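You operate a simulated robot arm through the tools that you are given. There is no shell and no other tool.

Carry out the task below with a simulated two-armed robot. There is one attempt and no reset: what you move stays moved.

JOB
Open the drawer of the long table, take the dough ball from the top of the long steel table and put it in the inside of the drawer of the long table and shut the drawer again. Fetch the white brush from the top of the long steel table and stand it on the deck of the front loader. Pick up the yellow brush with one hand, pass it to the other hand and put it on the deck of the front loader. Fetch the red tub from the top of the long steel table and set it on the loading shelf of the front loader. Stack the filling tub labelled "EGG" from the top of the long steel table on top of the filling tub that says "SOY". Put one of the small square cakes from the top of the long steel table on the small blue tray. The order is free. Set down upright: white brush.

It is judged by the outcome, as a careful person would: the job done as asked, and still so three seconds after it is handed in. It fails if anything else is knocked over, pushed out of place, dropped, spilled or broken.

ROBOT AND FRAMES
Two 7-joint arms with fingered hands on one trunk, on a base that moves. Base frame: it is fixed to the floor where the robot stands at the start and does not move with it; the origin is under the middle of the robot, x ahead of it, y to its left, z up. Readings come in m, rad, newtons and seconds.
The left shoulder is at the start at [0.072, 0.174, 0.991], the right one opposite. With the tool pointing down near the work surface each hand reaches from about 0.34 to 0.76 m from the robot's upright axis, wherever it stands, measured 20 degrees to its own side. Places, roughly: deck of the front loader [5.6, 2.3, 0.7]; dough ball (5x5x4 cm) [0.9, 2.7, 0.9]; drawer of the long table [0.8, 2.9, 0.7]; filling tub [0.5, 2.75, 1]; inside of the drawer of the long table [0.8, 2.9, 0.7]; loading shelf of the front loader [4.9, 2.5, 0.7]; red tub [0.5, 2.75, 0.75]; small blue tray (9x10x2 cm) [0.4, 3, 0.8]; small square cake (5x5x3 cm) [0.4, 3.8, 0.8]; white brush (3x3x12 cm) [0.9, 2.9, 0.9]; yellow brush (3x3x12 cm) [0.7, 2.9, 0.9]. Payload 3.8 kg a hand.
The TCP of each hand is the grasp point between the finger pads, 0.026 m short of the fingertips. In the tool frame z runs along the fingers and y along their closing line. The gripper opens to 0.132 m; its body begins 0.073 m behind the TCP. The gripper is a hand of 3 fingers: y runs from the thumb to the fingers, the wrist lies at [0, 0, -0.224] in the tool frame, and closing takes about 1.5 s.
Orientation is told as [roll, pitch, yaw] about the base's x, y, z axes, in that order, counted from this pose: with the fingers straight down and closing along the base's y, the tool's x points along the base's -x, its y along +y and its z along -z.

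CONTROLS
- The arms move only by the tool nudge_tool. It takes "left_motion", "right_motion" or both (then of equal length, played together; a hand with none holds still); each is a list of rows, each a list of 6 numbers: the shift along the tool's x, y, z in units of 25 mm (1.0 is 25 mm), then the turn, a rotation vector about the tool's x, y, z in units of 5 degrees (1.0 is 5 degrees). In form: [[dx, dy, dz, wx, wy, wz], ...]. A call has 1 to 20 rows; each row shifts and turns the commanded pose from where the row before left it, along the tool's axes as they then stand. "left_fingers" and "right_fingers" are, for a hand that has rows, the opening, from 0 (shut) to 1 (fully open), set as the call begins (left out, the last holds). A call with a number of a shift or a turn outside -1 to 1 is refused whole. Rows are played at 5 a second. More than 0.05 m and 0.15 rad between two rows, or a gripper value outside its range, and nothing of the call is played. Where a pose cannot be reached the arm comes as near as it can. A force on the tool above 40 N (or 10 N above the force at the start of the call, whichever is more), or a blocked arm, ends the call early, and 0.2 s more pass. Each finger travels about 0.108 m/s and halts on what it meets, pressing with about 31 N; the grip force reading is that of the motor and also rises with nothing between the fingers. The clock runs only during rows and for 0.2 s after the last one: add rows that do not move to give the fingers time. The reply holds the time, the measured pose of the TCP, the force on the tool along the base axes, the opening and the grip force, in the units named above and with some noise, with the torque about the TCP (base axes, N m) and any sound that the robot's microphone picked up.
- Cameras (640 x 400 px; columns grow to the right, rows downward): "scene" is now at [0.1746, -0.0047, 0.908]; the picture's right is [-0.05, -1.00, 0.00], its down [0.07, -0.00, -1.00] and it looks along [1.00, -0.05, 0.07] (base axes); focal length 261 px, centre (320, 200). "left" rides on the left gripper at [-0.062, 0.003, -0.092] in its tool frame; the picture's right is [-0.05, -1.00, 0.00], its down [0.83, -0.04, -0.56] and it looks along [0.55, -0.03, 0.83] (tool axes); focal length 230 px, centre (320, 200). "right" rides on the right gripper at [0.062, 0.003, -0.092] in its tool frame; the picture's right is [-0.05, 1.00, 0.00], its down [-0.83, -0.04, -0.56] and it looks along [-0.55, -0.03, 0.83] (tool axes); focal length 230 px, centre (320, 200). There is no depth. A picture from a camera that has moved, and an enlarged one, comes with that camera's place and axes in the base frame and with its lens.
- grab_frame(camera): a new picture of that camera. The clock stands still meanwhile.
- raise_lower(by): moves the trunk up (or, below 0, down) by that many m; the arms and the scene camera ride with it, the base frame stays. It gives what a move gives, with no picture.
- roll_base(legs): drives the robot by 1 to 6 legs, each [ahead, left, turn to the left] in m, m and rad, along the robot's own axes; the way and the turn of a leg run together, so that a leg with both is an arc; at most 1.5 m and 3.142 rad a leg. The arms and the cameras ride along, it lands a little off, and it stops where it bumps. It gives what a move gives.
- move_fingers(finger1, finger2, thumb_bend, hand): sets how far each is bent, from 0 (flat) to 1 (curled in); at 0.3 the hand is open as for a grip, at 0.7 the pads meet at the TCP. One left out holds its place. A second passes; each finger stops where it meets its share of the squeeze, and holds until it gets a number again. A gripper value or a shape takes the hand back. It gives what a move gives, with no picture; readings hold the bend of each and the force on the fingers (four entries, about 0 where the hand has none), thumb and palm.
- set_grasp(shape, hand): the hand has 3 fingers and takes this shape, open, in about a second: jaw (thumb against the fingers, like two jaws); tri (thumb and two fingers); tip (a fingertip pinch); poke (one finger out to press); point (the index stretched); flat (the hand flat); cup (the hand cupped); fist (a fist). The gripper value then closes the fingers along that shape, each until it touches; the sizes above hold for jaw. It gives what a move gives, with no picture.
- head_to(pan, tilt): turns the head with the scene camera to pan (to the left, within 1.047 rad either way) and tilt (down, from -0.506 to 1.204), counted from straight ahead of the robot (the tilt from the chest, where the trunk bows). It gives what a move gives.
- enlarge(camera, box): a new picture of the part [left, top, right, bottom] of that camera's present view, enlarged. The clock stands still meanwhile.
- sign_off(): hands the job in; it is judged then, once.

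Places have to be worked out from the pictures, the camera data and where the tool is seen. Open the grippers and draw the arms clear of the work before you hand the job in, unless the task says otherwise.

The tools are called after ">>>" by a JSON object that holds its "method" and its "body". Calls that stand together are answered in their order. nudge_tool: Moves the arms, as the interface text tells. Its arguments: {"type":"object","properties":{"left_motion":{"type":"array","items":{"type":"array","items":{"type":"number"}}},"left_fingers":{"type":"number"},"right_motion":{"type":"array","items":{"type":"array","items":{"type":"number"}}},"right_fingers":{"type":"number"}},"required":[]} The other tools are called the same way: raise_lower (by) moves the trunk up or down; set_grasp (shape, hand) gives the hand a shape; move_fingers (finger1, finger2, thumb_bend, hand) moves the fingers one by one; roll_base (legs) drives the base; head_to (pan, tilt) turns the head that bears the scene camera; grab_frame (camera) takes a picture; enlarge (camera, box) takes an enlarged picture of a part of a camera's view; sign_off () hands the job in.

At the start:

```text
clock: 0.0
left_position: [0.4294, 0.1877, 0.9367]
left_tcp_rot: [0.0, 0.0, 0.0]
left_wrist_force: [-0.2, 0.9, -0.4]
left_wrist_torque: [-0.03, 0.02, -0.03]
left_width: 0.1319
left_grasp_force: 0.0
left_shape: jaw
left_bend: [0.3, 0.3, 0.3]
left_finger forces: [0.1, 0.1, 0.1, 0.1, 0.0, 0.0]
right_position: [0.3868, -0.2094, 0.9457]
right_tcp_rot: [0.0, -0.001, 0.002]
right_wrist_force: [-1.1, 0.3, 0.5]
right_wrist_torque: [-0.01, 0.01, -0.02]
right_width: 0.1322
right_grasp_force: 0.1
right_shape: jaw
right_bend: [0.3, 0.3, 0.3]
right_finger forces: [0.0, 0.0, 0.0, 0.0, 0.0, 0.0]
trunk travel left (down, up): [-0.3, 0.182]
robot x, y, heading: [0.0008, -0.0021, -0.004]
head pan, tilt (commanded): [-0.052, -0.07]
```

scene: 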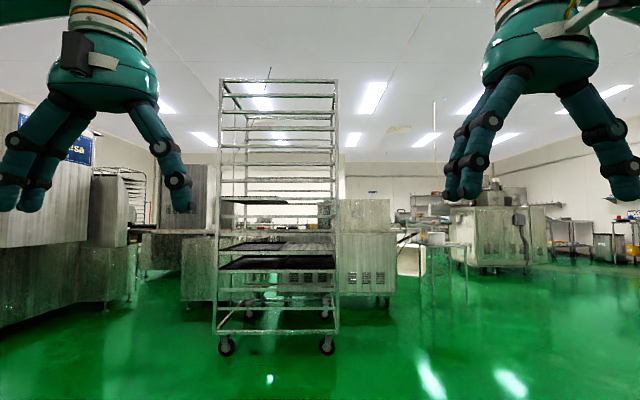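
right: 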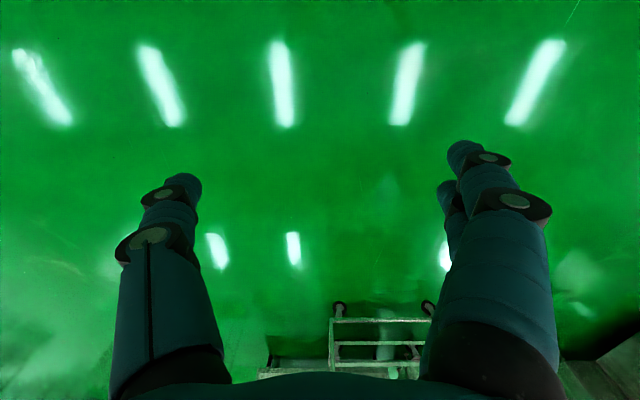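
left: 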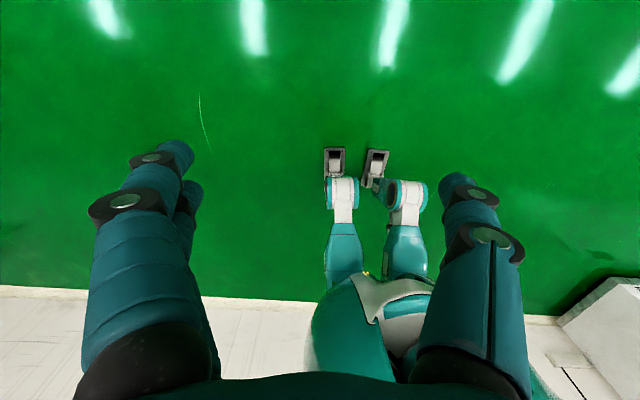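

I start by looking around: the work is to my left (long table near [0.5, 2.9]) so I pan the head left.

>>> {"method": "head_to", "body": {"pan": 1.0, "tilt": 0.1}}

>>> {"method": "grab_frame", "body": {"camera": "scene"}}

```text
clock: 1.3
left_position: [0.4302, 0.1876, 0.9365]
left_tcp_rot: [0.0, 0.0, 0.002]
left_wrist_force: [0.4, -0.1, 0.9]
left_wrist_torque: [0.01, 0.04, 0.01]
left_width: 0.1317
left_grasp_force: 0.1
left_shape: jaw
left_bend: [0.3, 0.3, 0.3]
left_finger forces: [0.1, 0.0, 0.1, 0.0, 0.1, 0.0]
right_position: [0.387, -0.2088, 0.946]
right_tcp_rot: [0.0, -0.002, 0.0]
right_wrist_force: [0.0, -0.1, 0.6]
right_wrist_torque: [-0.01, -0.01, -0.03]
right_width: 0.1319
right_grasp_force: 0.0
right_shape: jaw
right_bend: [0.3, 0.3, 0.3]
right_finger forces: [0.1, 0.0, 0.0, 0.0, 0.0, 0.1]
trunk travel left (down, up): [-0.3, 0.182]
robot x, y, heading: [0.0008, -0.0006, 0.001]
head pan, tilt (commanded): [1.0, 0.099]
```

```text
taken
camera scene: at [0.1365, 0.0772, 0.8926], right [0.84, -0.54, 0.0], down [-0.05, -0.08, -1.0], along [0.54, 0.84, -0.1], focal length 261 px, centre (320, 200)
```

scene: 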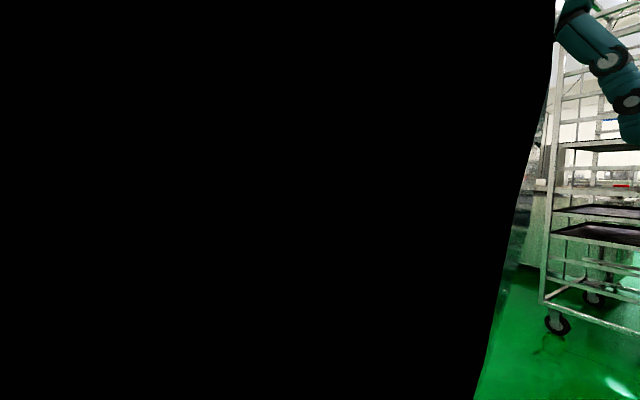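

The left arm blocks the view there (black). I'll turn the base left to face +y, and put the head straight.

>>> {"method": "head_to", "body": {"pan": 0.0, "tilt": 0.1}}

>>> {"method": "roll_base", "body": {"legs": [[0, 0, 0.8]]}}

>>> {"method": "grab_frame", "body": {"camera": "scene"}}

>>> {"method": "roll_base", "body": {"legs": [[0, 0, 0.77]]}}

>>> {"method": "grab_frame", "body": {"camera": "scene"}}

```text
clock: 2.6
left_position: [0.4295, 0.1889, 0.9367]
left_tcp_rot: [0.001, 0.002, -0.001]
left_wrist_force: [0.2, 0.3, 0.0]
left_wrist_torque: [0.01, 0.01, 0.03]
left_width: 0.1319
left_grasp_force: 0.1
left_shape: jaw
left_bend: [0.3, 0.3, 0.3]
left_finger forces: [0.1, 0.0, 0.1, 0.0, 0.0, 0.0]
right_position: [0.3864, -0.2095, 0.9461]
right_tcp_rot: [0.0, -0.002, 0.001]
right_wrist_force: [0.3, -0.5, -0.5]
right_wrist_torque: [0.0, 0.01, -0.01]
right_width: 0.1317
right_grasp_force: 0.1
right_shape: jaw
right_bend: [0.3, 0.3, 0.3]
right_finger forces: [0.0, 0.0, 0.0, 0.1, 0.1, 0.0]
trunk travel left (down, up): [-0.3, 0.182]
robot x, y, heading: [0.0018, -0.0022, 0.003]
head pan, tilt (commanded): [0.0, 0.099]
```

```text
clock: 5.1
left_position: [0.1651, 0.4388, 0.9365]
left_tcp_rot: [0.0, 0.0, 0.795]
left_wrist_force: [-0.3, -0.4, -0.4]
left_wrist_torque: [0.01, 0.0, 0.01]
left_width: 0.132
left_grasp_force: 0.0
left_shape: jaw
left_bend: [0.3, 0.3, 0.3]
left_finger forces: [0.0, 0.0, 0.0, 0.1, 0.0, 0.0]
right_position: [0.4199, 0.1307, 0.9465]
right_tcp_rot: [0.0, -0.002, 0.795]
right_wrist_force: [-0.1, -0.4, 0.6]
right_wrist_torque: [0.0, -0.01, 0.05]
right_width: 0.1317
right_grasp_force: 0.0
right_shape: jaw
right_bend: [0.3, 0.3, 0.3]
right_finger forces: [0.0, 0.0, 0.1, 0.0, 0.0, 0.0]
trunk travel left (down, up): [-0.3, 0.182]
robot x, y, heading: [0.0008, -0.001, 0.794]
head pan, tilt (commanded): [0.0, 0.099]
```

```text
taken
camera scene: at [0.1252, 0.1272, 0.8926], right [0.71, -0.7, 0.0], down [-0.07, -0.07, -1.0], along [0.7, 0.71, -0.1], focal length 261 px, centre (320, 200)
```

scene: 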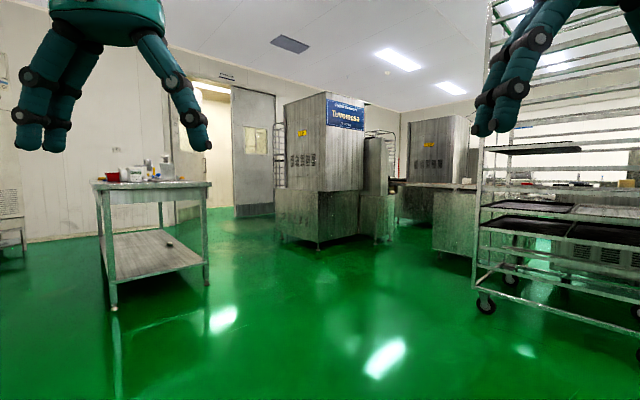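

```text
clock: 7.5
left_position: [-0.1877, 0.4302, 0.9375]
left_tcp_rot: [0.001, 0.001, 1.568]
left_wrist_force: [0.0, -0.4, 0.3]
left_wrist_torque: [-0.02, 0.02, 0.0]
left_width: 0.1317
left_grasp_force: 0.1
left_shape: jaw
left_bend: [0.3, 0.3, 0.3]
left_finger forces: [0.1, 0.0, 0.0, 0.0, 0.1, 0.1]
right_position: [0.2096, 0.3856, 0.9457]
right_tcp_rot: [0.0, -0.004, 1.569]
right_wrist_force: [0.0, -0.4, 1.2]
right_wrist_torque: [-0.02, 0.02, 0.01]
right_width: 0.132
right_grasp_force: 0.0
right_shape: jaw
right_bend: [0.3, 0.3, 0.3]
right_finger forces: [0.0, 0.0, 0.1, 0.0, 0.1, 0.0]
trunk travel left (down, up): [-0.3, 0.182]
robot x, y, heading: [0.0007, 0.0001, 1.568]
head pan, tilt (commanded): [0.0, 0.099]
```

```text
taken
camera scene: at [0.001, 0.178, 0.8926], right [1.0, 0.0, 0.0], down [0.0, -0.1, -1.0], along [0.0, 1.0, -0.1], focal length 261 px, centre (320, 200)
```

scene: 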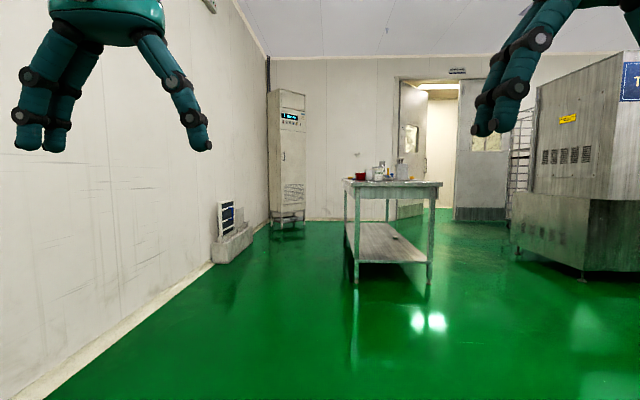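

The long table stands ahead with its near end toward me. I enlarge it to see the arrangement.

>>> {"method": "enlarge", "body": {"camera": "scene", "box": [320, 140, 460, 290]}}

```text
2.67 times, centred on (390, 215) of scene
camera zoom: at [0.001, 0.178, 0.8926], right [1.0, 0.0, 0.0], down [0.0, -0.1, -1.0], along [0.0, 1.0, -0.1], focal length 696 px, centre (133, 160)
```

zoom: 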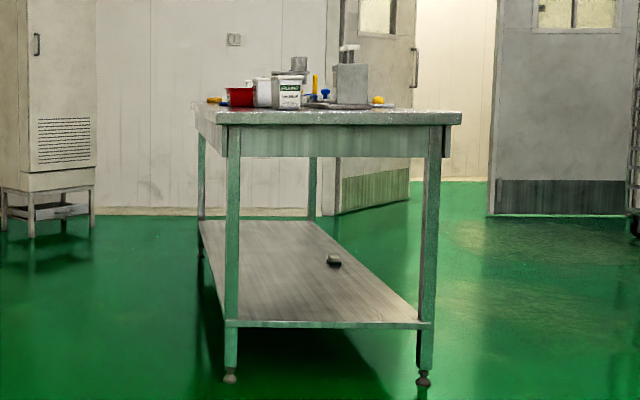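

The table spans roughly x 0.25–0.95, y 2.2–4, top at z≈0.81, with the drawer handle on its +x side. I drive around to that side, staying clear, and turn to face −x.

>>> {"method": "roll_base", "body": {"legs": [[0.85, -0.9, 0], [0.75, -0.85, 0]]}}

>>> {"method": "roll_base", "body": {"legs": [[0, 0, 1.57]]}}

>>> {"method": "grab_frame", "body": {"camera": "scene"}}

```text
clock: 23.2
left_position: [1.5699, 2.0404, 0.9366]
left_tcp_rot: [0.0, -0.002, 1.571]
left_wrist_force: [0.4, -0.5, 0.3]
left_wrist_torque: [0.0, 0.03, -0.03]
left_width: 0.1319
left_grasp_force: 0.0
left_shape: jaw
left_bend: [0.3, 0.3, 0.3]
left_finger forces: [0.1, 0.0, 0.0, 0.0, 0.0, 0.0]
right_position: [1.9666, 1.9983, 0.9456]
right_tcp_rot: [0.0, -0.001, 1.571]
right_wrist_force: [-0.4, -0.3, -0.6]
right_wrist_torque: [0.03, 0.01, 0.0]
right_width: 0.1316
right_grasp_force: 0.0
right_shape: jaw
right_bend: [0.3, 0.3, 0.3]
right_finger forces: [0.0, 0.0, 0.0, 0.0, 0.0, 0.1]
trunk travel left (down, up): [-0.3, 0.182]
robot x, y, heading: [1.7604, 1.6118, 1.571]
head pan, tilt (commanded): [0.0, 0.099]
```

```text
clock: 25.0
left_position: [1.4647, 1.9548, 0.9419]
left_tcp_rot: [-0.004, -0.013, 1.843]
left_wrist_force: [0.0, -0.4, -1.4]
left_wrist_torque: [-0.03, 0.01, 0.02]
left_width: 0.1319
left_grasp_force: 0.1
left_shape: jaw
left_bend: [0.3, 0.3, 0.3]
left_finger forces: [0.0, 0.0, 0.0, 0.1, 0.1, 0.0]
right_position: [1.8747, 2.0242, 0.9471]
right_tcp_rot: [-0.023, -0.001, 1.783]
right_wrist_force: [-0.7, -0.7, -0.2]
right_wrist_torque: [0.02, -0.03, -0.01]
right_width: 0.1316
right_grasp_force: 0.1
right_shape: jaw
right_bend: [0.3, 0.3, 0.3]
right_finger forces: [0.0, 0.0, 0.1, 0.0, 0.1, 0.0]
trunk travel left (down, up): [-0.3, 0.182]
robot x, y, heading: [1.7601, 1.6004, 1.845]
head pan, tilt (commanded): [0.0, 0.099]
stopped in leg 1: the robot was blocked; the commanded pose is now the measured one
```

```text
taken
camera scene: at [1.7133, 1.7636, 0.8947], right [0.96, 0.27, 0.0], down [0.03, -0.08, -1.0], along [-0.27, 0.96, -0.09], focal length 261 px, centre (320, 200)
```

scene: 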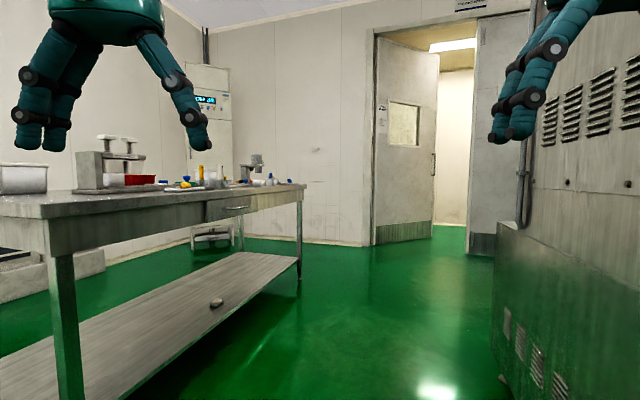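

The base turn stopped early (blocked) with the right arm lagging a bit. I check all cameras to find what it touched.

>>> {"method": "grab_frame", "body": {"camera": "right"}}

>>> {"method": "grab_frame", "body": {"camera": "left"}}

>>> {"method": "head_to", "body": {"pan": -0.9, "tilt": 0.3}}

>>> {"method": "grab_frame", "body": {"camera": "scene"}}

```text
taken
camera right: at [1.8829, 1.9639, 1.0392], right [-0.99, -0.16, -0.02], down [-0.15, 0.82, 0.56], along [-0.07, 0.55, -0.83], focal length 230 px, centre (320, 200)
```

right: 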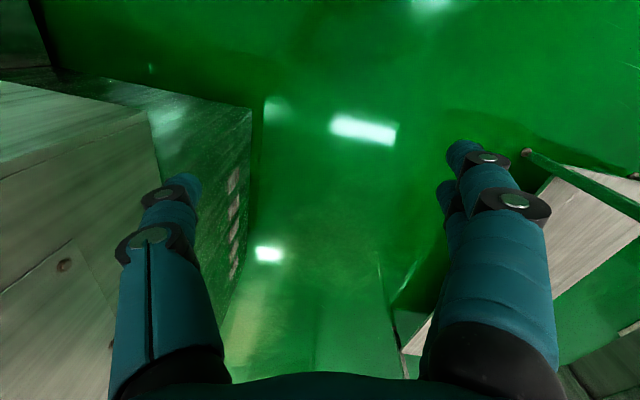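

```text
taken
camera left: at [1.4444, 2.0117, 1.0339], right [0.95, 0.32, 0.0], down [0.26, -0.8, 0.54], along [0.18, -0.52, -0.84], focal length 230 px, centre (320, 200)
```

left: 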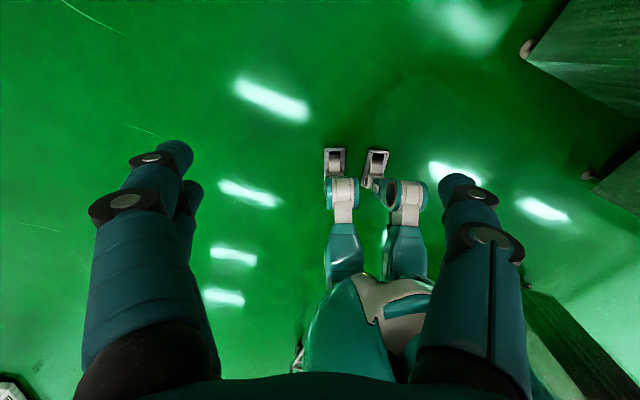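

```text
clock: 26.2
left_position: [1.4651, 1.9536, 0.9435]
left_tcp_rot: [-0.002, -0.017, 1.844]
left_wrist_force: [0.0, -0.9, 0.2]
left_wrist_torque: [0.01, 0.02, 0.01]
left_width: 0.1319
left_grasp_force: 0.0
left_shape: jaw
left_bend: [0.3, 0.3, 0.3]
left_finger forces: [0.0, 0.0, 0.1, 0.0, 0.1, 0.0]
right_position: [1.8749, 2.0246, 0.9479]
right_tcp_rot: [-0.02, -0.004, 1.79]
right_wrist_force: [0.0, 0.5, 0.9]
right_wrist_torque: [0.03, 0.0, -0.03]
right_width: 0.132
right_grasp_force: 0.0
right_shape: jaw
right_bend: [0.3, 0.3, 0.3]
right_finger forces: [0.0, 0.0, 0.0, 0.1, 0.1, 0.1]
trunk travel left (down, up): [-0.3, 0.182]
robot x, y, heading: [1.7618, 1.6025, 1.845]
head pan, tilt (commanded): [-0.901, 0.3]
```

```text
taken
camera scene: at [1.7943, 1.7496, 0.8761], right [0.81, -0.59, -0.01], down [-0.18, -0.23, -0.96], along [0.56, 0.78, -0.29], focal length 261 px, centre (320, 200)
```

scene: 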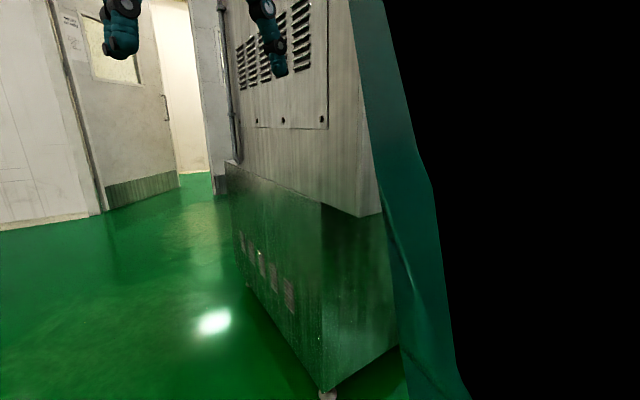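

The machine's upper cabinet corner sits near (2.17, 2.1) and my right elbow probably touched it. I slide left (−x), away from the machine, before turning.

>>> {"method": "roll_base", "body": {"legs": [[-0.05, 0.3, 0]]}}

>>> {"method": "head_to", "body": {"pan": 0.0, "tilt": 0.3}}

>>> {"method": "roll_base", "body": {"legs": [[0, 0, 1.297]]}}

>>> {"method": "grab_frame", "body": {"camera": "scene"}}

```text
clock: 29.5
left_position: [1.1867, 1.8352, 0.9367]
left_tcp_rot: [0.0, -0.002, 1.847]
left_wrist_force: [0.3, -0.3, 0.7]
left_wrist_torque: [-0.02, 0.01, 0.04]
left_width: 0.1317
left_grasp_force: 0.0
left_shape: jaw
left_bend: [0.3, 0.3, 0.3]
left_finger forces: [0.0, 0.0, 0.0, 0.1, 0.0, 0.0]
right_position: [1.5939, 1.9074, 0.9432]
right_tcp_rot: [-0.021, 0.009, 1.801]
right_wrist_force: [0.0, -0.1, 0.4]
right_wrist_torque: [0.02, -0.01, -0.03]
right_width: 0.1319
right_grasp_force: 0.0
right_shape: jaw
right_bend: [0.3, 0.3, 0.3]
right_finger forces: [0.1, 0.1, 0.0, 0.0, 0.0, 0.0]
trunk travel left (down, up): [-0.3, 0.182]
robot x, y, heading: [1.4846, 1.4783, 1.848]
head pan, tilt (commanded): [-0.901, 0.3]
```

```text
clock: 30.7
left_position: [1.1875, 1.8363, 0.9376]
left_tcp_rot: [-0.001, -0.001, 1.848]
left_wrist_force: [1.4, 0.1, -0.3]
left_wrist_torque: [0.0, 0.04, -0.01]
left_width: 0.1317
left_grasp_force: 0.1
left_shape: jaw
left_bend: [0.3, 0.3, 0.3]
left_finger forces: [0.1, 0.0, 0.1, 0.0, 0.1, 0.0]
right_position: [1.5934, 1.9066, 0.9434]
right_tcp_rot: [-0.017, 0.01, 1.803]
right_wrist_force: [0.1, -1.2, -0.6]
right_wrist_torque: [0.0, -0.03, -0.01]
right_width: 0.1319
right_grasp_force: 0.0
right_shape: jaw
right_bend: [0.3, 0.3, 0.3]
right_finger forces: [0.0, 0.0, 0.0, 0.0, 0.0, 0.1]
trunk travel left (down, up): [-0.3, 0.182]
robot x, y, heading: [1.4882, 1.4732, 1.844]
head pan, tilt (commanded): [0.0, 0.3]
```

```text
clock: 34.3
left_position: [1.0569, 1.2818, 0.9387]
left_tcp_rot: [-0.001, -0.001, -3.134]
left_wrist_force: [0.4, 0.2, -0.5]
left_wrist_torque: [0.01, -0.02, 0.0]
left_width: 0.1318
left_grasp_force: 0.0
left_shape: jaw
left_bend: [0.3, 0.3, 0.3]
left_finger forces: [0.0, 0.0, 0.0, 0.0, 0.0, 0.0]
right_position: [1.0961, 1.6937, 0.942]
right_tcp_rot: [-0.017, 0.009, 3.105]
right_wrist_force: [-0.2, -0.1, 0.6]
right_wrist_torque: [0.03, 0.0, -0.03]
right_width: 0.132
right_grasp_force: 0.1
right_shape: jaw
right_bend: [0.3, 0.3, 0.3]
right_finger forces: [0.1, 0.0, 0.0, 0.1, 0.0, 0.1]
trunk travel left (down, up): [-0.3, 0.182]
robot x, y, heading: [1.4891, 1.4704, -3.137]
head pan, tilt (commanded): [0.0, 0.3]
```

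```text
taken
camera scene: at [1.3066, 1.4722, 0.874], right [-0.01, 1.0, 0.0], down [0.3, 0.0, -0.96], along [-0.96, -0.01, -0.3], focal length 261 px, centre (320, 200)
```

scene: 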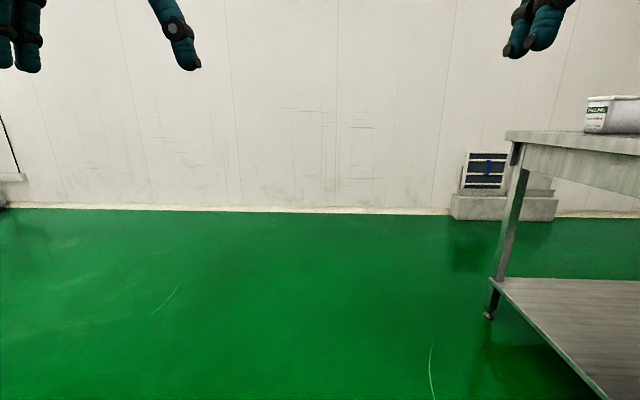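

Now facing −x, clear. I move right (+y) along the table's front and raise the trunk to get an overview.

>>> {"method": "raise_lower", "body": {"by": 0.15}}

>>> {"method": "roll_base", "body": {"legs": [[-0.02, -1.38, 0]]}}

>>> {"method": "head_to", "body": {"pan": 0.0, "tilt": 0.5}}

>>> {"method": "grab_frame", "body": {"camera": "scene"}}

```text
clock: 36.0
left_position: [1.0569, 1.2816, 1.0859]
left_tcp_rot: [0.0, 0.001, -3.135]
left_wrist_force: [-0.6, 0.4, -0.1]
left_wrist_torque: [0.0, -0.02, 0.04]
left_width: 0.132
left_grasp_force: 0.1
left_shape: jaw
left_bend: [0.3, 0.3, 0.3]
left_finger forces: [0.0, 0.0, 0.0, 0.0, 0.1, 0.0]
right_position: [1.0968, 1.6935, 1.0923]
right_tcp_rot: [-0.018, 0.01, 3.103]
right_wrist_force: [-0.2, 0.0, -0.2]
right_wrist_torque: [-0.04, 0.0, 0.01]
right_width: 0.1319
right_grasp_force: 0.0
right_shape: jaw
right_bend: [0.3, 0.3, 0.3]
right_finger forces: [0.1, 0.0, 0.0, 0.0, 0.0, 0.0]
trunk travel left (down, up): [-0.45, 0.032]
robot x, y, heading: [1.4846, 1.474, -3.136]
head pan, tilt (commanded): [0.0, 0.3]
```

```text
clock: 48.4
left_position: [1.0682, 2.6743, 1.088]
left_tcp_rot: [-0.001, -0.001, -3.134]
left_wrist_force: [-0.6, 0.3, -0.1]
left_wrist_torque: [-0.02, 0.02, -0.02]
left_width: 0.1321
left_grasp_force: 0.1
left_shape: jaw
left_bend: [0.3, 0.3, 0.3]
left_finger forces: [0.0, 0.0, 0.0, 0.1, 0.0, 0.1]
right_position: [1.1075, 3.0859, 1.0928]
right_tcp_rot: [-0.018, 0.01, 3.101]
right_wrist_force: [-0.6, 0.3, 0.9]
right_wrist_torque: [0.0, -0.03, 0.01]
right_width: 0.1316
right_grasp_force: 0.1
right_shape: jaw
right_bend: [0.3, 0.3, 0.3]
right_finger forces: [0.0, 0.0, 0.1, 0.1, 0.0, 0.0]
trunk travel left (down, up): [-0.45, 0.032]
robot x, y, heading: [1.4945, 2.8643, -3.131]
head pan, tilt (commanded): [0.0, 0.3]
```

```text
clock: 49.1
left_position: [1.0672, 2.6752, 1.0869]
left_tcp_rot: [0.001, -0.002, -3.135]
left_wrist_force: [-0.1, -0.2, 0.5]
left_wrist_torque: [0.0, 0.01, 0.03]
left_width: 0.1317
left_grasp_force: 0.2
left_shape: jaw
left_bend: [0.3, 0.3, 0.3]
left_finger forces: [0.1, 0.0, 0.0, 0.0, 0.1, 0.0]
right_position: [1.1079, 3.0864, 1.0941]
right_tcp_rot: [-0.017, 0.009, 3.101]
right_wrist_force: [-0.6, 0.7, -0.2]
right_wrist_torque: [-0.02, 0.0, -0.05]
right_width: 0.1319
right_grasp_force: 0.0
right_shape: jaw
right_bend: [0.3, 0.3, 0.3]
right_finger forces: [0.1, 0.0, 0.0, 0.0, 0.1, 0.0]
trunk travel left (down, up): [-0.45, 0.032]
robot x, y, heading: [1.497, 2.8659, -3.134]
head pan, tilt (commanded): [0.0, 0.499]
```

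```text
taken
camera scene: at [1.2992, 2.8646, 1.0285], right [-0.01, 1.0, 0.0], down [0.48, 0.0, -0.88], along [-0.88, -0.01, -0.48], focal length 261 px, centre (320, 200)
```

scene: 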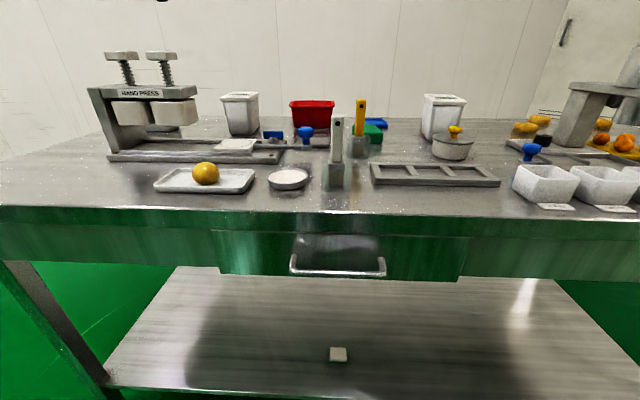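

The whole front is visible: handle, dough ball on a white tray, brushes, tubs. I enlarge for details.

>>> {"method": "enlarge", "body": {"camera": "scene", "box": [90, 40, 310, 200]}}

>>> {"method": "enlarge", "body": {"camera": "scene", "box": [270, 80, 430, 200]}}

>>> {"method": "enlarge", "body": {"camera": "scene", "box": [410, 70, 640, 230]}}

```text
2.50 times, centred on (200, 120) of scene
camera zoom: at [1.2992, 2.8646, 1.0285], right [-0.01, 1.0, 0.0], down [0.48, 0.0, -0.88], along [-0.88, -0.01, -0.48], focal length 652 px, centre (620, 400)
```

zoom: 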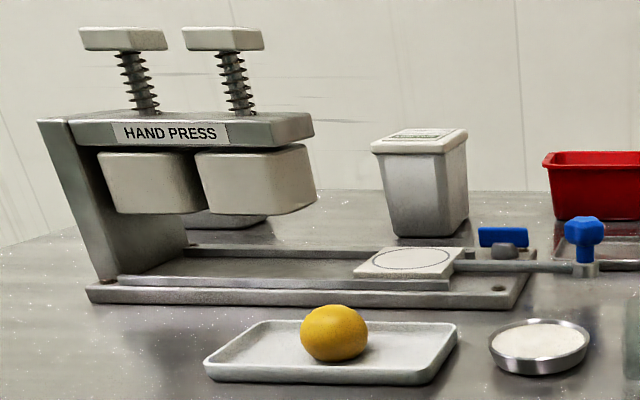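

```text
3.33 times, centred on (350, 140) of scene
camera zoom: at [1.2992, 2.8646, 1.0285], right [-0.01, 1.0, 0.0], down [0.48, 0.0, -0.88], along [-0.88, -0.01, -0.48], focal length 870 px, centre (220, 400)
```

zoom: 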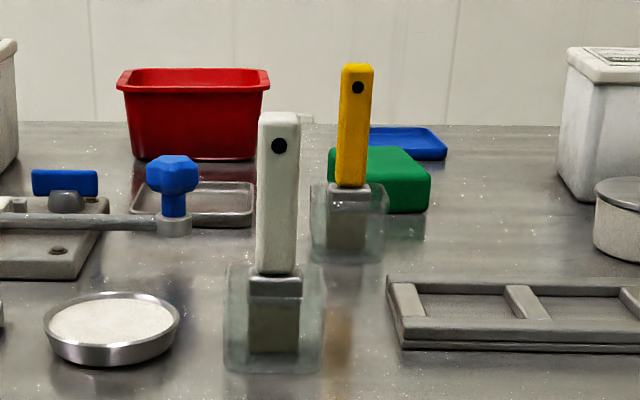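

```text
2.50 times, centred on (525, 150) of scene
camera zoom: at [1.2992, 2.8646, 1.0285], right [-0.01, 1.0, 0.0], down [0.48, 0.0, -0.88], along [-0.88, -0.01, -0.48], focal length 652 px, centre (-192, 325)
```

zoom: 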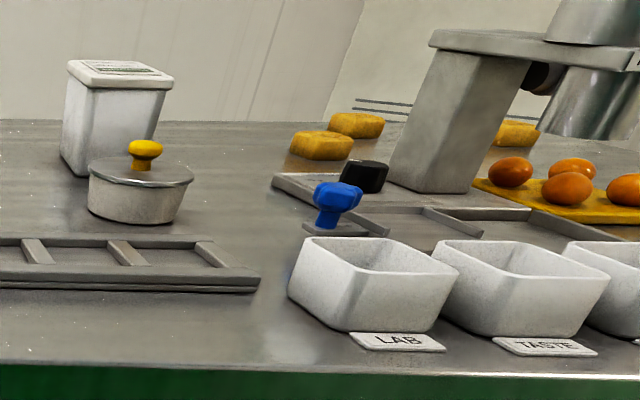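

I zoom more closely on the brushes (they seem to stand in clear holders) and on the tub lids.

>>> {"method": "enlarge", "body": {"camera": "scene", "box": [315, 95, 395, 215]}}

>>> {"method": "enlarge", "body": {"camera": "scene", "box": [215, 85, 265, 140]}}

>>> {"method": "enlarge", "body": {"camera": "scene", "box": [415, 85, 475, 145]}}

>>> {"method": "enlarge", "body": {"camera": "scene", "box": [200, 200, 480, 290]}}

```text
3.33 times, centred on (355, 155) of scene
camera zoom: at [1.2992, 2.8646, 1.0285], right [-0.01, 1.0, 0.0], down [0.48, 0.0, -0.88], along [-0.88, -0.01, -0.48], focal length 870 px, centre (203, 350)
```

zoom: 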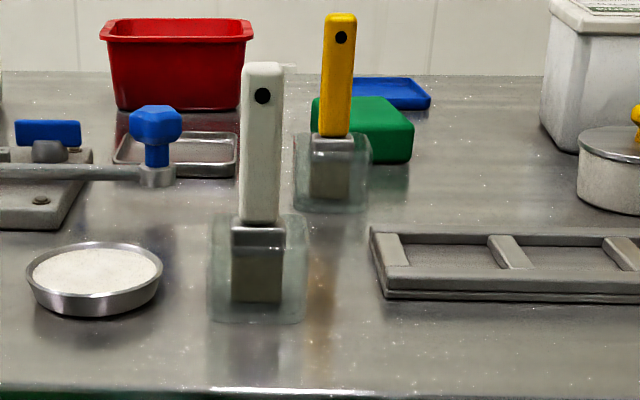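

```text
7.27 times, centred on (240, 112) of scene
camera zoom: at [1.2992, 2.8646, 1.0285], right [-0.01, 1.0, 0.0], down [0.48, 0.0, -0.88], along [-0.88, -0.01, -0.48], focal length 1897 px, centre (902, 836)
```

zoom: 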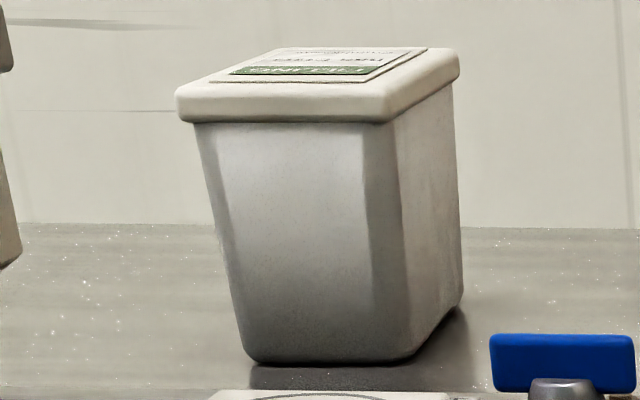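

```text
6.67 times, centred on (445, 115) of scene
camera zoom: at [1.2992, 2.8646, 1.0285], right [-0.01, 1.0, 0.0], down [0.48, 0.0, -0.88], along [-0.88, -0.01, -0.48], focal length 1739 px, centre (-513, 767)
```

zoom: 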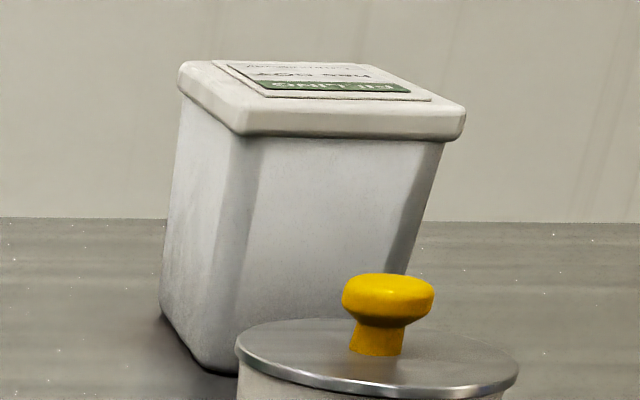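

```text
2.29 times, centred on (340, 245) of scene
camera zoom: at [1.2992, 2.8646, 1.0285], right [-0.01, 1.0, 0.0], down [0.48, 0.0, -0.88], along [-0.88, -0.01, -0.48], focal length 596 px, centre (274, 97)
```

zoom: 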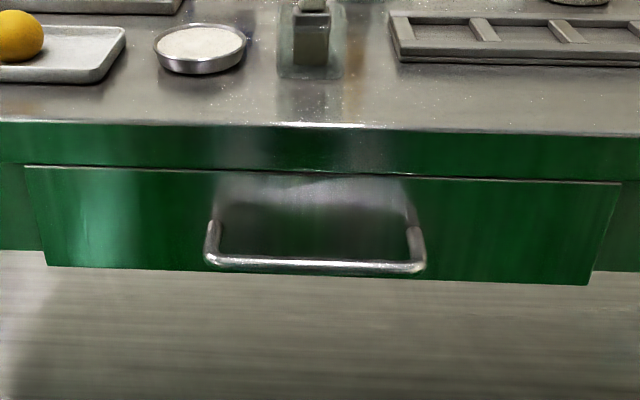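

Handle bar judged at x≈0.985, z≈0.723, y 2.82–2.96; drawer front z 0.67–0.77. I back off a little and lower the trunk for a comfortable horizontal grip on the handle with the right hand.

>>> {"method": "roll_base", "body": {"legs": [[-0.15, 0, 0]]}}

>>> {"method": "raise_lower", "body": {"by": -0.1}}

>>> {"method": "nudge_tool", "body": {"right_motion": [[-0.9, 0.65, 0.45, 0, 0, 0], [-0.9, 0.65, 0.45, 0, 0, 0], [-0.9, 0.65, 0.45, 0, 0, 0], [-0.9, 0.65, 0.45, 0, 0, 0], [-0.9, 0.65, 0.45, 0, 0, 0], [-0.9, 0.65, 0.45, 0, 0, 0], [-0.9, 0.65, 0.45, 0, 0, 0], [-0.9, 0.65, 0.45, 0, 0, 0]]}}

>>> {"method": "grab_frame", "body": {"camera": "scene"}}

```text
clock: 50.5
left_position: [1.2174, 2.6739, 1.0864]
left_tcp_rot: [-0.001, -0.001, -3.132]
left_wrist_force: [0.0, -0.3, -0.3]
left_wrist_torque: [0.02, 0.0, -0.02]
left_width: 0.1318
left_grasp_force: 0.1
left_shape: jaw
left_bend: [0.3, 0.3, 0.3]
left_finger forces: [0.0, 0.0, 0.0, 0.1, 0.0, 0.0]
right_position: [1.2579, 3.0869, 1.0925]
right_tcp_rot: [-0.017, 0.009, 3.103]
right_wrist_force: [0.0, -0.7, -0.2]
right_wrist_torque: [0.02, 0.0, 0.01]
right_width: 0.1318
right_grasp_force: 0.1
right_shape: jaw
right_bend: [0.3, 0.3, 0.3]
right_finger forces: [0.1, 0.0, 0.1, 0.0, 0.1, 0.0]
trunk travel left (down, up): [-0.45, 0.032]
robot x, y, heading: [1.6456, 2.8643, -3.134]
head pan, tilt (commanded): [0.0, 0.499]
```

```text
clock: 51.9
left_position: [1.2185, 2.6763, 0.9886]
left_tcp_rot: [-0.001, -0.004, -3.132]
left_wrist_force: [0.3, -0.9, -0.1]
left_wrist_torque: [-0.01, 0.0, -0.01]
left_width: 0.1321
left_grasp_force: 0.1
left_shape: jaw
left_bend: [0.3, 0.3, 0.3]
left_finger forces: [0.1, 0.0, 0.0, 0.1, 0.1, 0.0]
right_position: [1.2565, 3.0872, 0.9939]
right_tcp_rot: [-0.016, 0.01, 3.101]
right_wrist_force: [-1.2, -0.7, 0.1]
right_wrist_torque: [0.02, 0.05, 0.0]
right_width: 0.132
right_grasp_force: 0.1
right_shape: jaw
right_bend: [0.3, 0.3, 0.3]
right_finger forces: [0.0, 0.0, 0.1, 0.1, 0.0, 0.0]
trunk travel left (down, up): [-0.35, 0.132]
robot x, y, heading: [1.6446, 2.8679, -3.136]
head pan, tilt (commanded): [0.0, 0.499]
```

```text
clock: 53.7
left_position: [1.2177, 2.6743, 0.9873]
left_tcp_rot: [0.001, -0.003, -3.133]
left_wrist_force: [-0.2, 0.3, 1.1]
left_wrist_torque: [-0.01, 0.01, -0.01]
left_width: 0.132
left_grasp_force: 0.1
left_shape: jaw
left_bend: [0.3, 0.3, 0.3]
left_finger forces: [0.1, 0.0, 0.0, 0.1, 0.0, 0.1]
right_position: [1.0714, 2.9657, 0.8988]
right_tcp_rot: [-0.018, 0.009, 3.103]
right_wrist_force: [0.1, -0.3, 0.2]
right_wrist_torque: [0.03, 0.0, 0.02]
right_width: 0.1317
right_grasp_force: 0.1
right_shape: jaw
right_bend: [0.3, 0.3, 0.3]
right_finger forces: [0.0, 0.0, 0.0, 0.0, 0.0, 0.1]
trunk travel left (down, up): [-0.35, 0.132]
robot x, y, heading: [1.6416, 2.8688, -3.134]
head pan, tilt (commanded): [0.0, 0.499]
```

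```text
taken
camera scene: at [1.4634, 2.8653, 0.9051], right [-0.01, 1.0, 0.0], down [0.48, 0.0, -0.88], along [-0.88, -0.01, -0.48], focal length 261 px, centre (320, 200)
```

scene: 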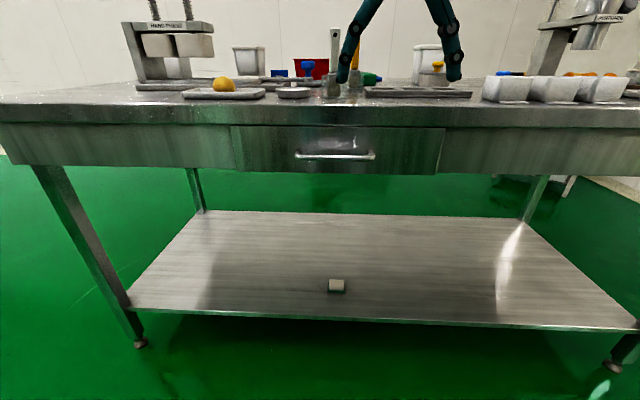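

The right hand is before the table edge above the handle. I now roll it to point at the drawer (−x) with the fingers closing vertically.

>>> {"method": "nudge_tool", "body": {"right_motion": [[0, 0, 0, -0.9238, -0.9238, 0.9238], [0, 0, 0, -0.9238, -0.9238, 0.9238], [0, 0, 0, -0.9238, -0.9238, 0.9238], [0, 0, 0, -0.9238, -0.9238, 0.9238], [0, 0, 0, -0.9238, -0.9238, 0.9238], [0, 0, 0, -0.9238, -0.9238, 0.9238], [0, 0, 0, -0.9238, -0.9238, 0.9238], [0, 0, 0, -0.9238, -0.9238, 0.9238]]}}

```text
clock: 55.5
left_position: [1.217, 2.6754, 0.9872]
left_tcp_rot: [0.0, -0.002, -3.134]
left_wrist_force: [-0.4, 0.4, 0.2]
left_wrist_torque: [0.02, 0.01, 0.02]
left_width: 0.1319
left_grasp_force: 0.1
left_shape: jaw
left_bend: [0.3, 0.3, 0.3]
left_finger forces: [0.0, 0.0, 0.0, 0.0, 0.0, 0.1]
right_position: [1.0729, 2.9657, 0.9002]
right_tcp_rot: [0.829, -0.344, 2.261]
right_wrist_force: [-0.5, -0.1, 0.3]
right_wrist_torque: [0.0, 0.01, 0.04]
right_width: 0.1318
right_grasp_force: 0.1
right_shape: jaw
right_bend: [0.3, 0.3, 0.3]
right_finger forces: [0.0, 0.1, 0.1, 0.0, 0.0, 0.0]
trunk travel left (down, up): [-0.35, 0.132]
robot x, y, heading: [1.6454, 2.8666, -3.135]
head pan, tilt (commanded): [0.0, 0.499]
```

The arm follows the rotation well, TCP holding at (1.073, 2.966, 0.900). I finish the remaining seven rows.

>>> {"method": "nudge_tool", "body": {"right_motion": [[0, 0, 0, -0.9238, -0.9238, 0.9238], [0, 0, 0, -0.9238, -0.9238, 0.9238], [0, 0, 0, -0.9238, -0.9238, 0.9238], [0, 0, 0, -0.9238, -0.9238, 0.9238], [0, 0, 0, -0.9238, -0.9238, 0.9238], [0, 0, 0, -0.9238, -0.9238, 0.9238], [0, 0, 0, -0.9238, -0.9238, 0.9238]]}}

>>> {"method": "grab_frame", "body": {"camera": "scene"}}

>>> {"method": "grab_frame", "body": {"camera": "right"}}

```text
clock: 57.1
left_position: [1.2181, 2.6752, 0.988]
left_tcp_rot: [0.0, -0.002, -3.133]
left_wrist_force: [-0.4, 0.1, -0.6]
left_wrist_torque: [0.0, 0.01, 0.01]
left_width: 0.1319
left_grasp_force: 0.1
left_shape: jaw
left_bend: [0.3, 0.3, 0.3]
left_finger forces: [0.0, 0.0, 0.1, 0.1, 0.0, 0.1]
right_position: [1.0729, 2.9655, 0.9007]
right_tcp_rot: [1.564, -0.016, 1.531]
right_wrist_force: [0.1, 0.2, 0.4]
right_wrist_torque: [0.01, 0.01, -0.01]
right_width: 0.1319
right_grasp_force: 0.0
right_shape: jaw
right_bend: [0.3, 0.3, 0.3]
right_finger forces: [0.1, 0.1, 0.0, 0.1, 0.0, 0.0]
trunk travel left (down, up): [-0.35, 0.132]
robot x, y, heading: [1.646, 2.8682, -3.138]
head pan, tilt (commanded): [0.0, 0.499]
```

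```text
taken
camera scene: at [1.4638, 2.8653, 0.9052], right [-0.01, 1.0, 0.0], down [0.48, 0.0, -0.88], along [-0.88, -0.01, -0.48], focal length 261 px, centre (320, 200)
```

scene: 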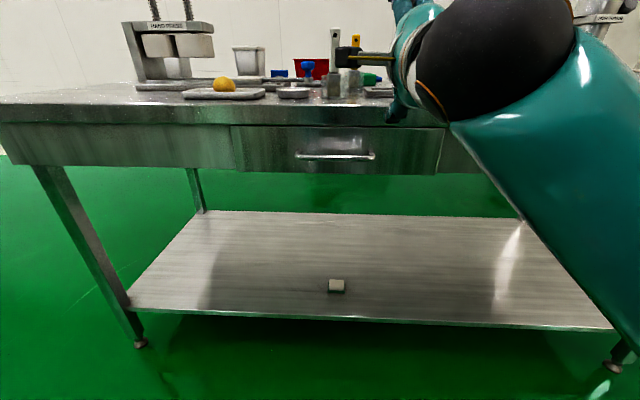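

```text
taken
camera right: at [1.1633, 2.9006, 0.9021], right [-0.01, 0.04, 1.0], down [0.59, 0.81, -0.03], along [-0.81, 0.59, -0.03], focal length 230 px, centre (320, 200)
```

right: 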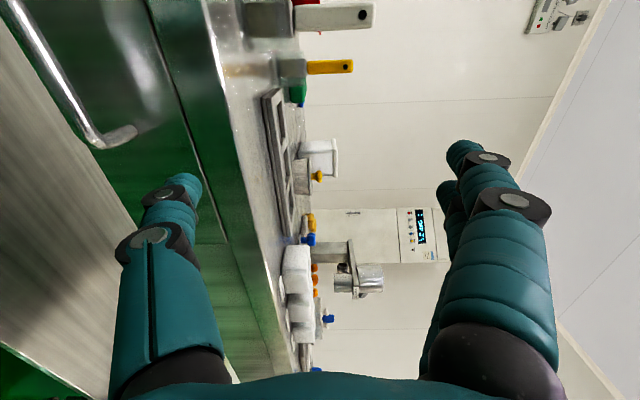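

The hand now points at the drawer; its camera ray to the bar's near end confirms the bar at about (0.985, y≤2.965, 0.723). I half-close and move to a pre-grasp at (1.05, 2.89, 0.723).

>>> {"method": "nudge_tool", "body": {"right_motion": [[0.38, -0.89, 0, 0, 0, 0], [0.38, -0.89, 0, 0, 0, 0], [0.38, -0.89, 0, 0, 0, 0], [0.38, -0.89, 0, 0, 0, 0], [0.38, -0.89, 0, 0, 0, 0], [0.38, -0.89, 0, 0, 0, 0], [0.38, -0.89, 0, 0, 0, 0], [0.38, -0.89, 0, 0, 0, 0]], "right_fingers": 0.5}}

>>> {"method": "grab_frame", "body": {"camera": "right"}}

>>> {"method": "grab_frame", "body": {"camera": "scene"}}

```text
clock: 58.9
left_position: [1.2174, 2.6751, 0.9868]
left_tcp_rot: [0.001, -0.002, -3.132]
left_wrist_force: [-1.1, 0.4, -0.3]
left_wrist_torque: [0.0, 0.05, -0.01]
left_width: 0.1317
left_grasp_force: 0.1
left_shape: jaw
left_bend: [0.3, 0.3, 0.3]
left_finger forces: [0.1, 0.0, 0.0, 0.1, 0.1, 0.0]
right_position: [1.0718, 2.8931, 0.7192]
right_tcp_rot: [1.56, -0.016, 1.53]
right_wrist_force: [-0.4, -0.1, 0.2]
right_wrist_torque: [-0.03, -0.02, -0.03]
right_width: 0.0665
right_grasp_force: 0.1
right_shape: jaw
right_bend: [0.73, 0.73, 0.7]
right_finger forces: [0.0, 0.0, 0.0, 0.1, 0.1, 0.1]
trunk travel left (down, up): [-0.35, 0.132]
robot x, y, heading: [1.6483, 2.8677, -3.131]
head pan, tilt (commanded): [0.0, 0.499]
```

```text
taken
camera right: at [1.1618, 2.8283, 0.7223], right [-0.01, 0.04, 1.0], down [0.59, 0.81, -0.03], along [-0.81, 0.59, -0.03], focal length 230 px, centre (320, 200)
```

right: 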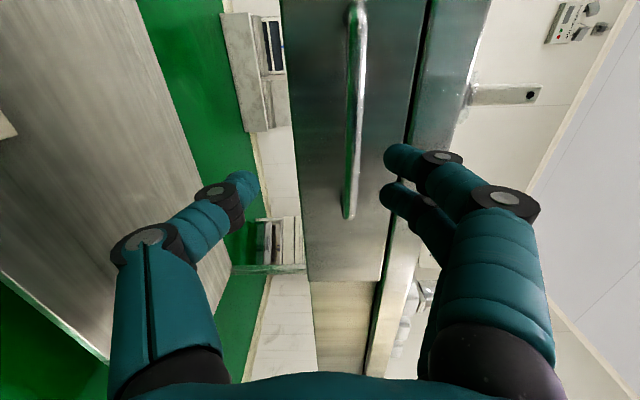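

```text
taken
camera scene: at [1.4636, 2.8656, 0.9051], right [-0.01, 1.0, 0.0], down [0.48, 0.0, -0.88], along [-0.88, -0.01, -0.48], focal length 261 px, centre (320, 200)
```

scene: 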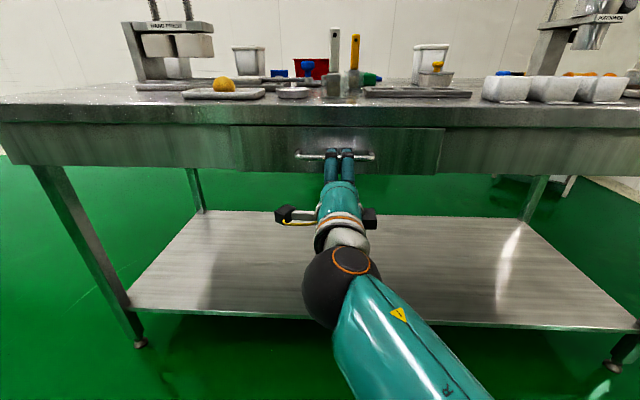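

From both cameras the bar is really at about x≈1.0, z≈0.742. I rise 2.3 cm, go forward to it and close the fingers.

>>> {"method": "nudge_tool", "body": {"right_motion": [[0, 0.92, 0, 0, 0, 0], [0, 0, 0.9, 0, 0, 0], [0, 0, 0.9, 0, 0, 0], [0, 0, 0.9, 0, 0, 0], [0, 0, 0, 0, 0, 0]]}}

>>> {"method": "grab_frame", "body": {"camera": "right"}}

>>> {"method": "enlarge", "body": {"camera": "scene", "box": [240, 100, 440, 220]}}

```text
clock: 60.1
left_position: [1.2182, 2.6756, 0.9883]
left_tcp_rot: [0.0, -0.001, -3.133]
left_wrist_force: [0.7, 0.4, -0.7]
left_wrist_torque: [0.0, 0.0, 0.03]
left_width: 0.132
left_grasp_force: 0.0
left_shape: jaw
left_bend: [0.3, 0.3, 0.3]
left_finger forces: [0.0, 0.1, 0.0, 0.1, 0.0, 0.0]
right_position: [1.0021, 2.8963, 0.7428]
right_tcp_rot: [1.563, -0.016, 1.532]
right_wrist_force: [0.9, 0.5, -0.2]
right_wrist_torque: [-0.01, 0.0, 0.0]
right_width: 0.0667
right_grasp_force: 0.0
right_shape: jaw
right_bend: [0.73, 0.73, 0.7]
right_finger forces: [0.0, 0.0, 0.1, 0.1, 0.1, 0.0]
trunk travel left (down, up): [-0.35, 0.132]
robot x, y, heading: [1.6436, 2.8627, -3.137]
head pan, tilt (commanded): [0.0, 0.499]
```

```text
taken
camera right: at [1.0942, 2.8309, 0.7453], right [-0.01, 0.04, 1.0], down [0.59, 0.81, -0.02], along [-0.81, 0.59, -0.03], focal length 230 px, centre (320, 200)
```

right: 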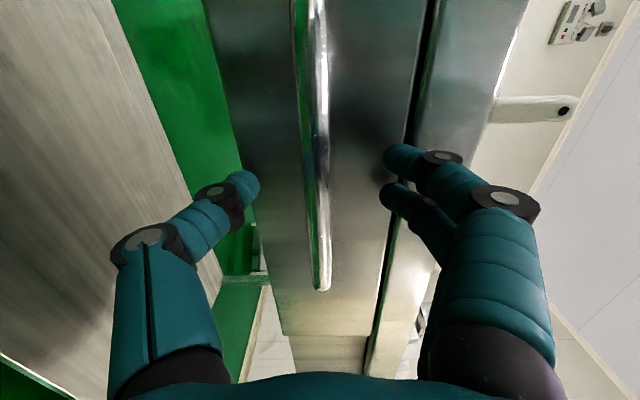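

```text
3.20 times, centred on (340, 160) of scene
camera zoom: at [1.4639, 2.8656, 0.9052], right [-0.01, 1.0, 0.0], down [0.48, 0.0, -0.88], along [-0.88, -0.01, -0.48], focal length 835 px, centre (256, 328)
```

zoom: 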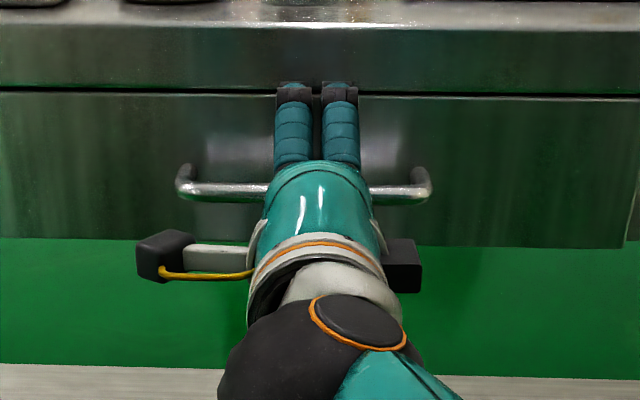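

The bar lies centred between thumb and fingers. I close the right hand on it.

>>> {"method": "nudge_tool", "body": {"right_motion": [[0, 0, 0, 0, 0, 0], [0, 0, 0, 0, 0, 0], [0, 0, 0, 0, 0, 0], [0, 0, 0, 0, 0, 0], [0, 0, 0, 0, 0, 0], [0, 0, 0, 0, 0, 0]], "right_fingers": 0.0}}

>>> {"method": "grab_frame", "body": {"camera": "right"}}

```text
clock: 61.5
left_position: [1.2166, 2.6747, 0.9869]
left_tcp_rot: [0.0, -0.002, -3.133]
left_wrist_force: [-1.1, 0.5, -0.3]
left_wrist_torque: [0.01, 0.0, 0.02]
left_width: 0.1317
left_grasp_force: 0.1
left_shape: jaw
left_bend: [0.3, 0.3, 0.3]
left_finger forces: [0.0, 0.0, 0.1, 0.0, 0.1, 0.0]
right_position: [1.0044, 2.8964, 0.7402]
right_tcp_rot: [1.56, -0.017, 1.532]
right_wrist_force: [0.9, -0.3, -11.5]
right_wrist_torque: [-0.02, 0.03, 0.01]
right_width: 0.0
right_grasp_force: 31.1
right_shape: jaw
right_bend: [0.66, 0.66, 0.66]
right_finger forces: [0.2, 0.1, 0.0, 0.0, 9.9, 0.0]
trunk travel left (down, up): [-0.35, 0.132]
robot x, y, heading: [1.6504, 2.8674, -3.136]
head pan, tilt (commanded): [0.0, 0.499]
```

```text
taken
camera right: at [1.0941, 2.8313, 0.7433], right [-0.01, 0.04, 1.0], down [0.59, 0.81, -0.02], along [-0.81, 0.59, -0.03], focal length 230 px, centre (320, 200)
```

right: 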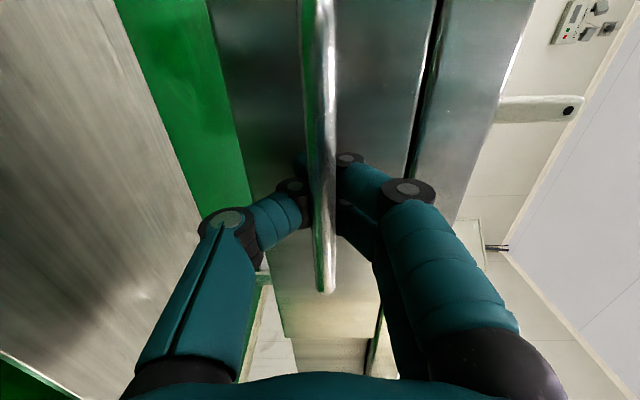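

The fingers closed behind the bar, hooking it (thumb force 9.9 N). I pull gently back along the tool axis.

>>> {"method": "nudge_tool", "body": {"right_motion": [[0, 0, -0.4, 0, 0, 0], [0, 0, -0.4, 0, 0, 0], [0, 0, -0.4, 0, 0, 0], [0, 0, -0.4, 0, 0, 0]]}}

>>> {"method": "grab_frame", "body": {"camera": "scene"}}

```text
clock: 62.5
left_position: [1.2167, 2.6758, 0.9866]
left_tcp_rot: [0.001, 0.001, -3.133]
left_wrist_force: [-0.2, 0.8, -0.3]
left_wrist_torque: [-0.04, -0.01, -0.01]
left_width: 0.1319
left_grasp_force: 0.0
left_shape: jaw
left_bend: [0.3, 0.3, 0.3]
left_finger forces: [0.1, 0.0, 0.0, 0.0, 0.0, 0.0]
right_position: [1.0432, 2.8936, 0.741]
right_tcp_rot: [1.557, -0.015, 1.53]
right_wrist_force: [0.5, 2.3, -15.8]
right_wrist_torque: [0.0, 0.09, 0.02]
right_width: 0.0001
right_grasp_force: 31.2
right_shape: jaw
right_bend: [0.66, 0.66, 0.66]
right_finger forces: [0.1, 0.1, 0.1, 0.1, 14.5, 0.0]
trunk travel left (down, up): [-0.35, 0.132]
robot x, y, heading: [1.6446, 2.8629, -3.131]
head pan, tilt (commanded): [0.0, 0.499]
```

```text
taken
camera scene: at [1.4628, 2.8658, 0.9049], right [-0.01, 1.0, 0.0], down [0.48, 0.0, -0.88], along [-0.88, -0.01, -0.48], focal length 261 px, centre (320, 200)
```

scene: 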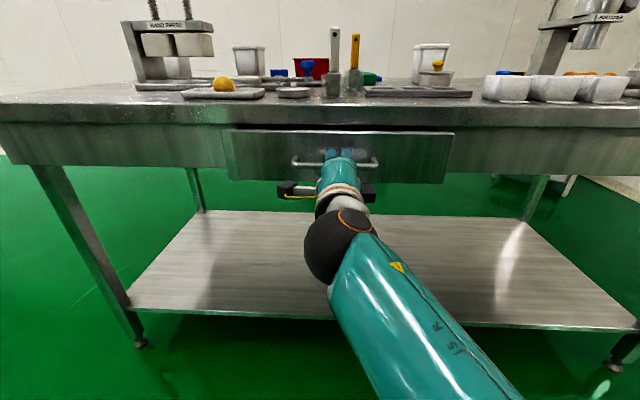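

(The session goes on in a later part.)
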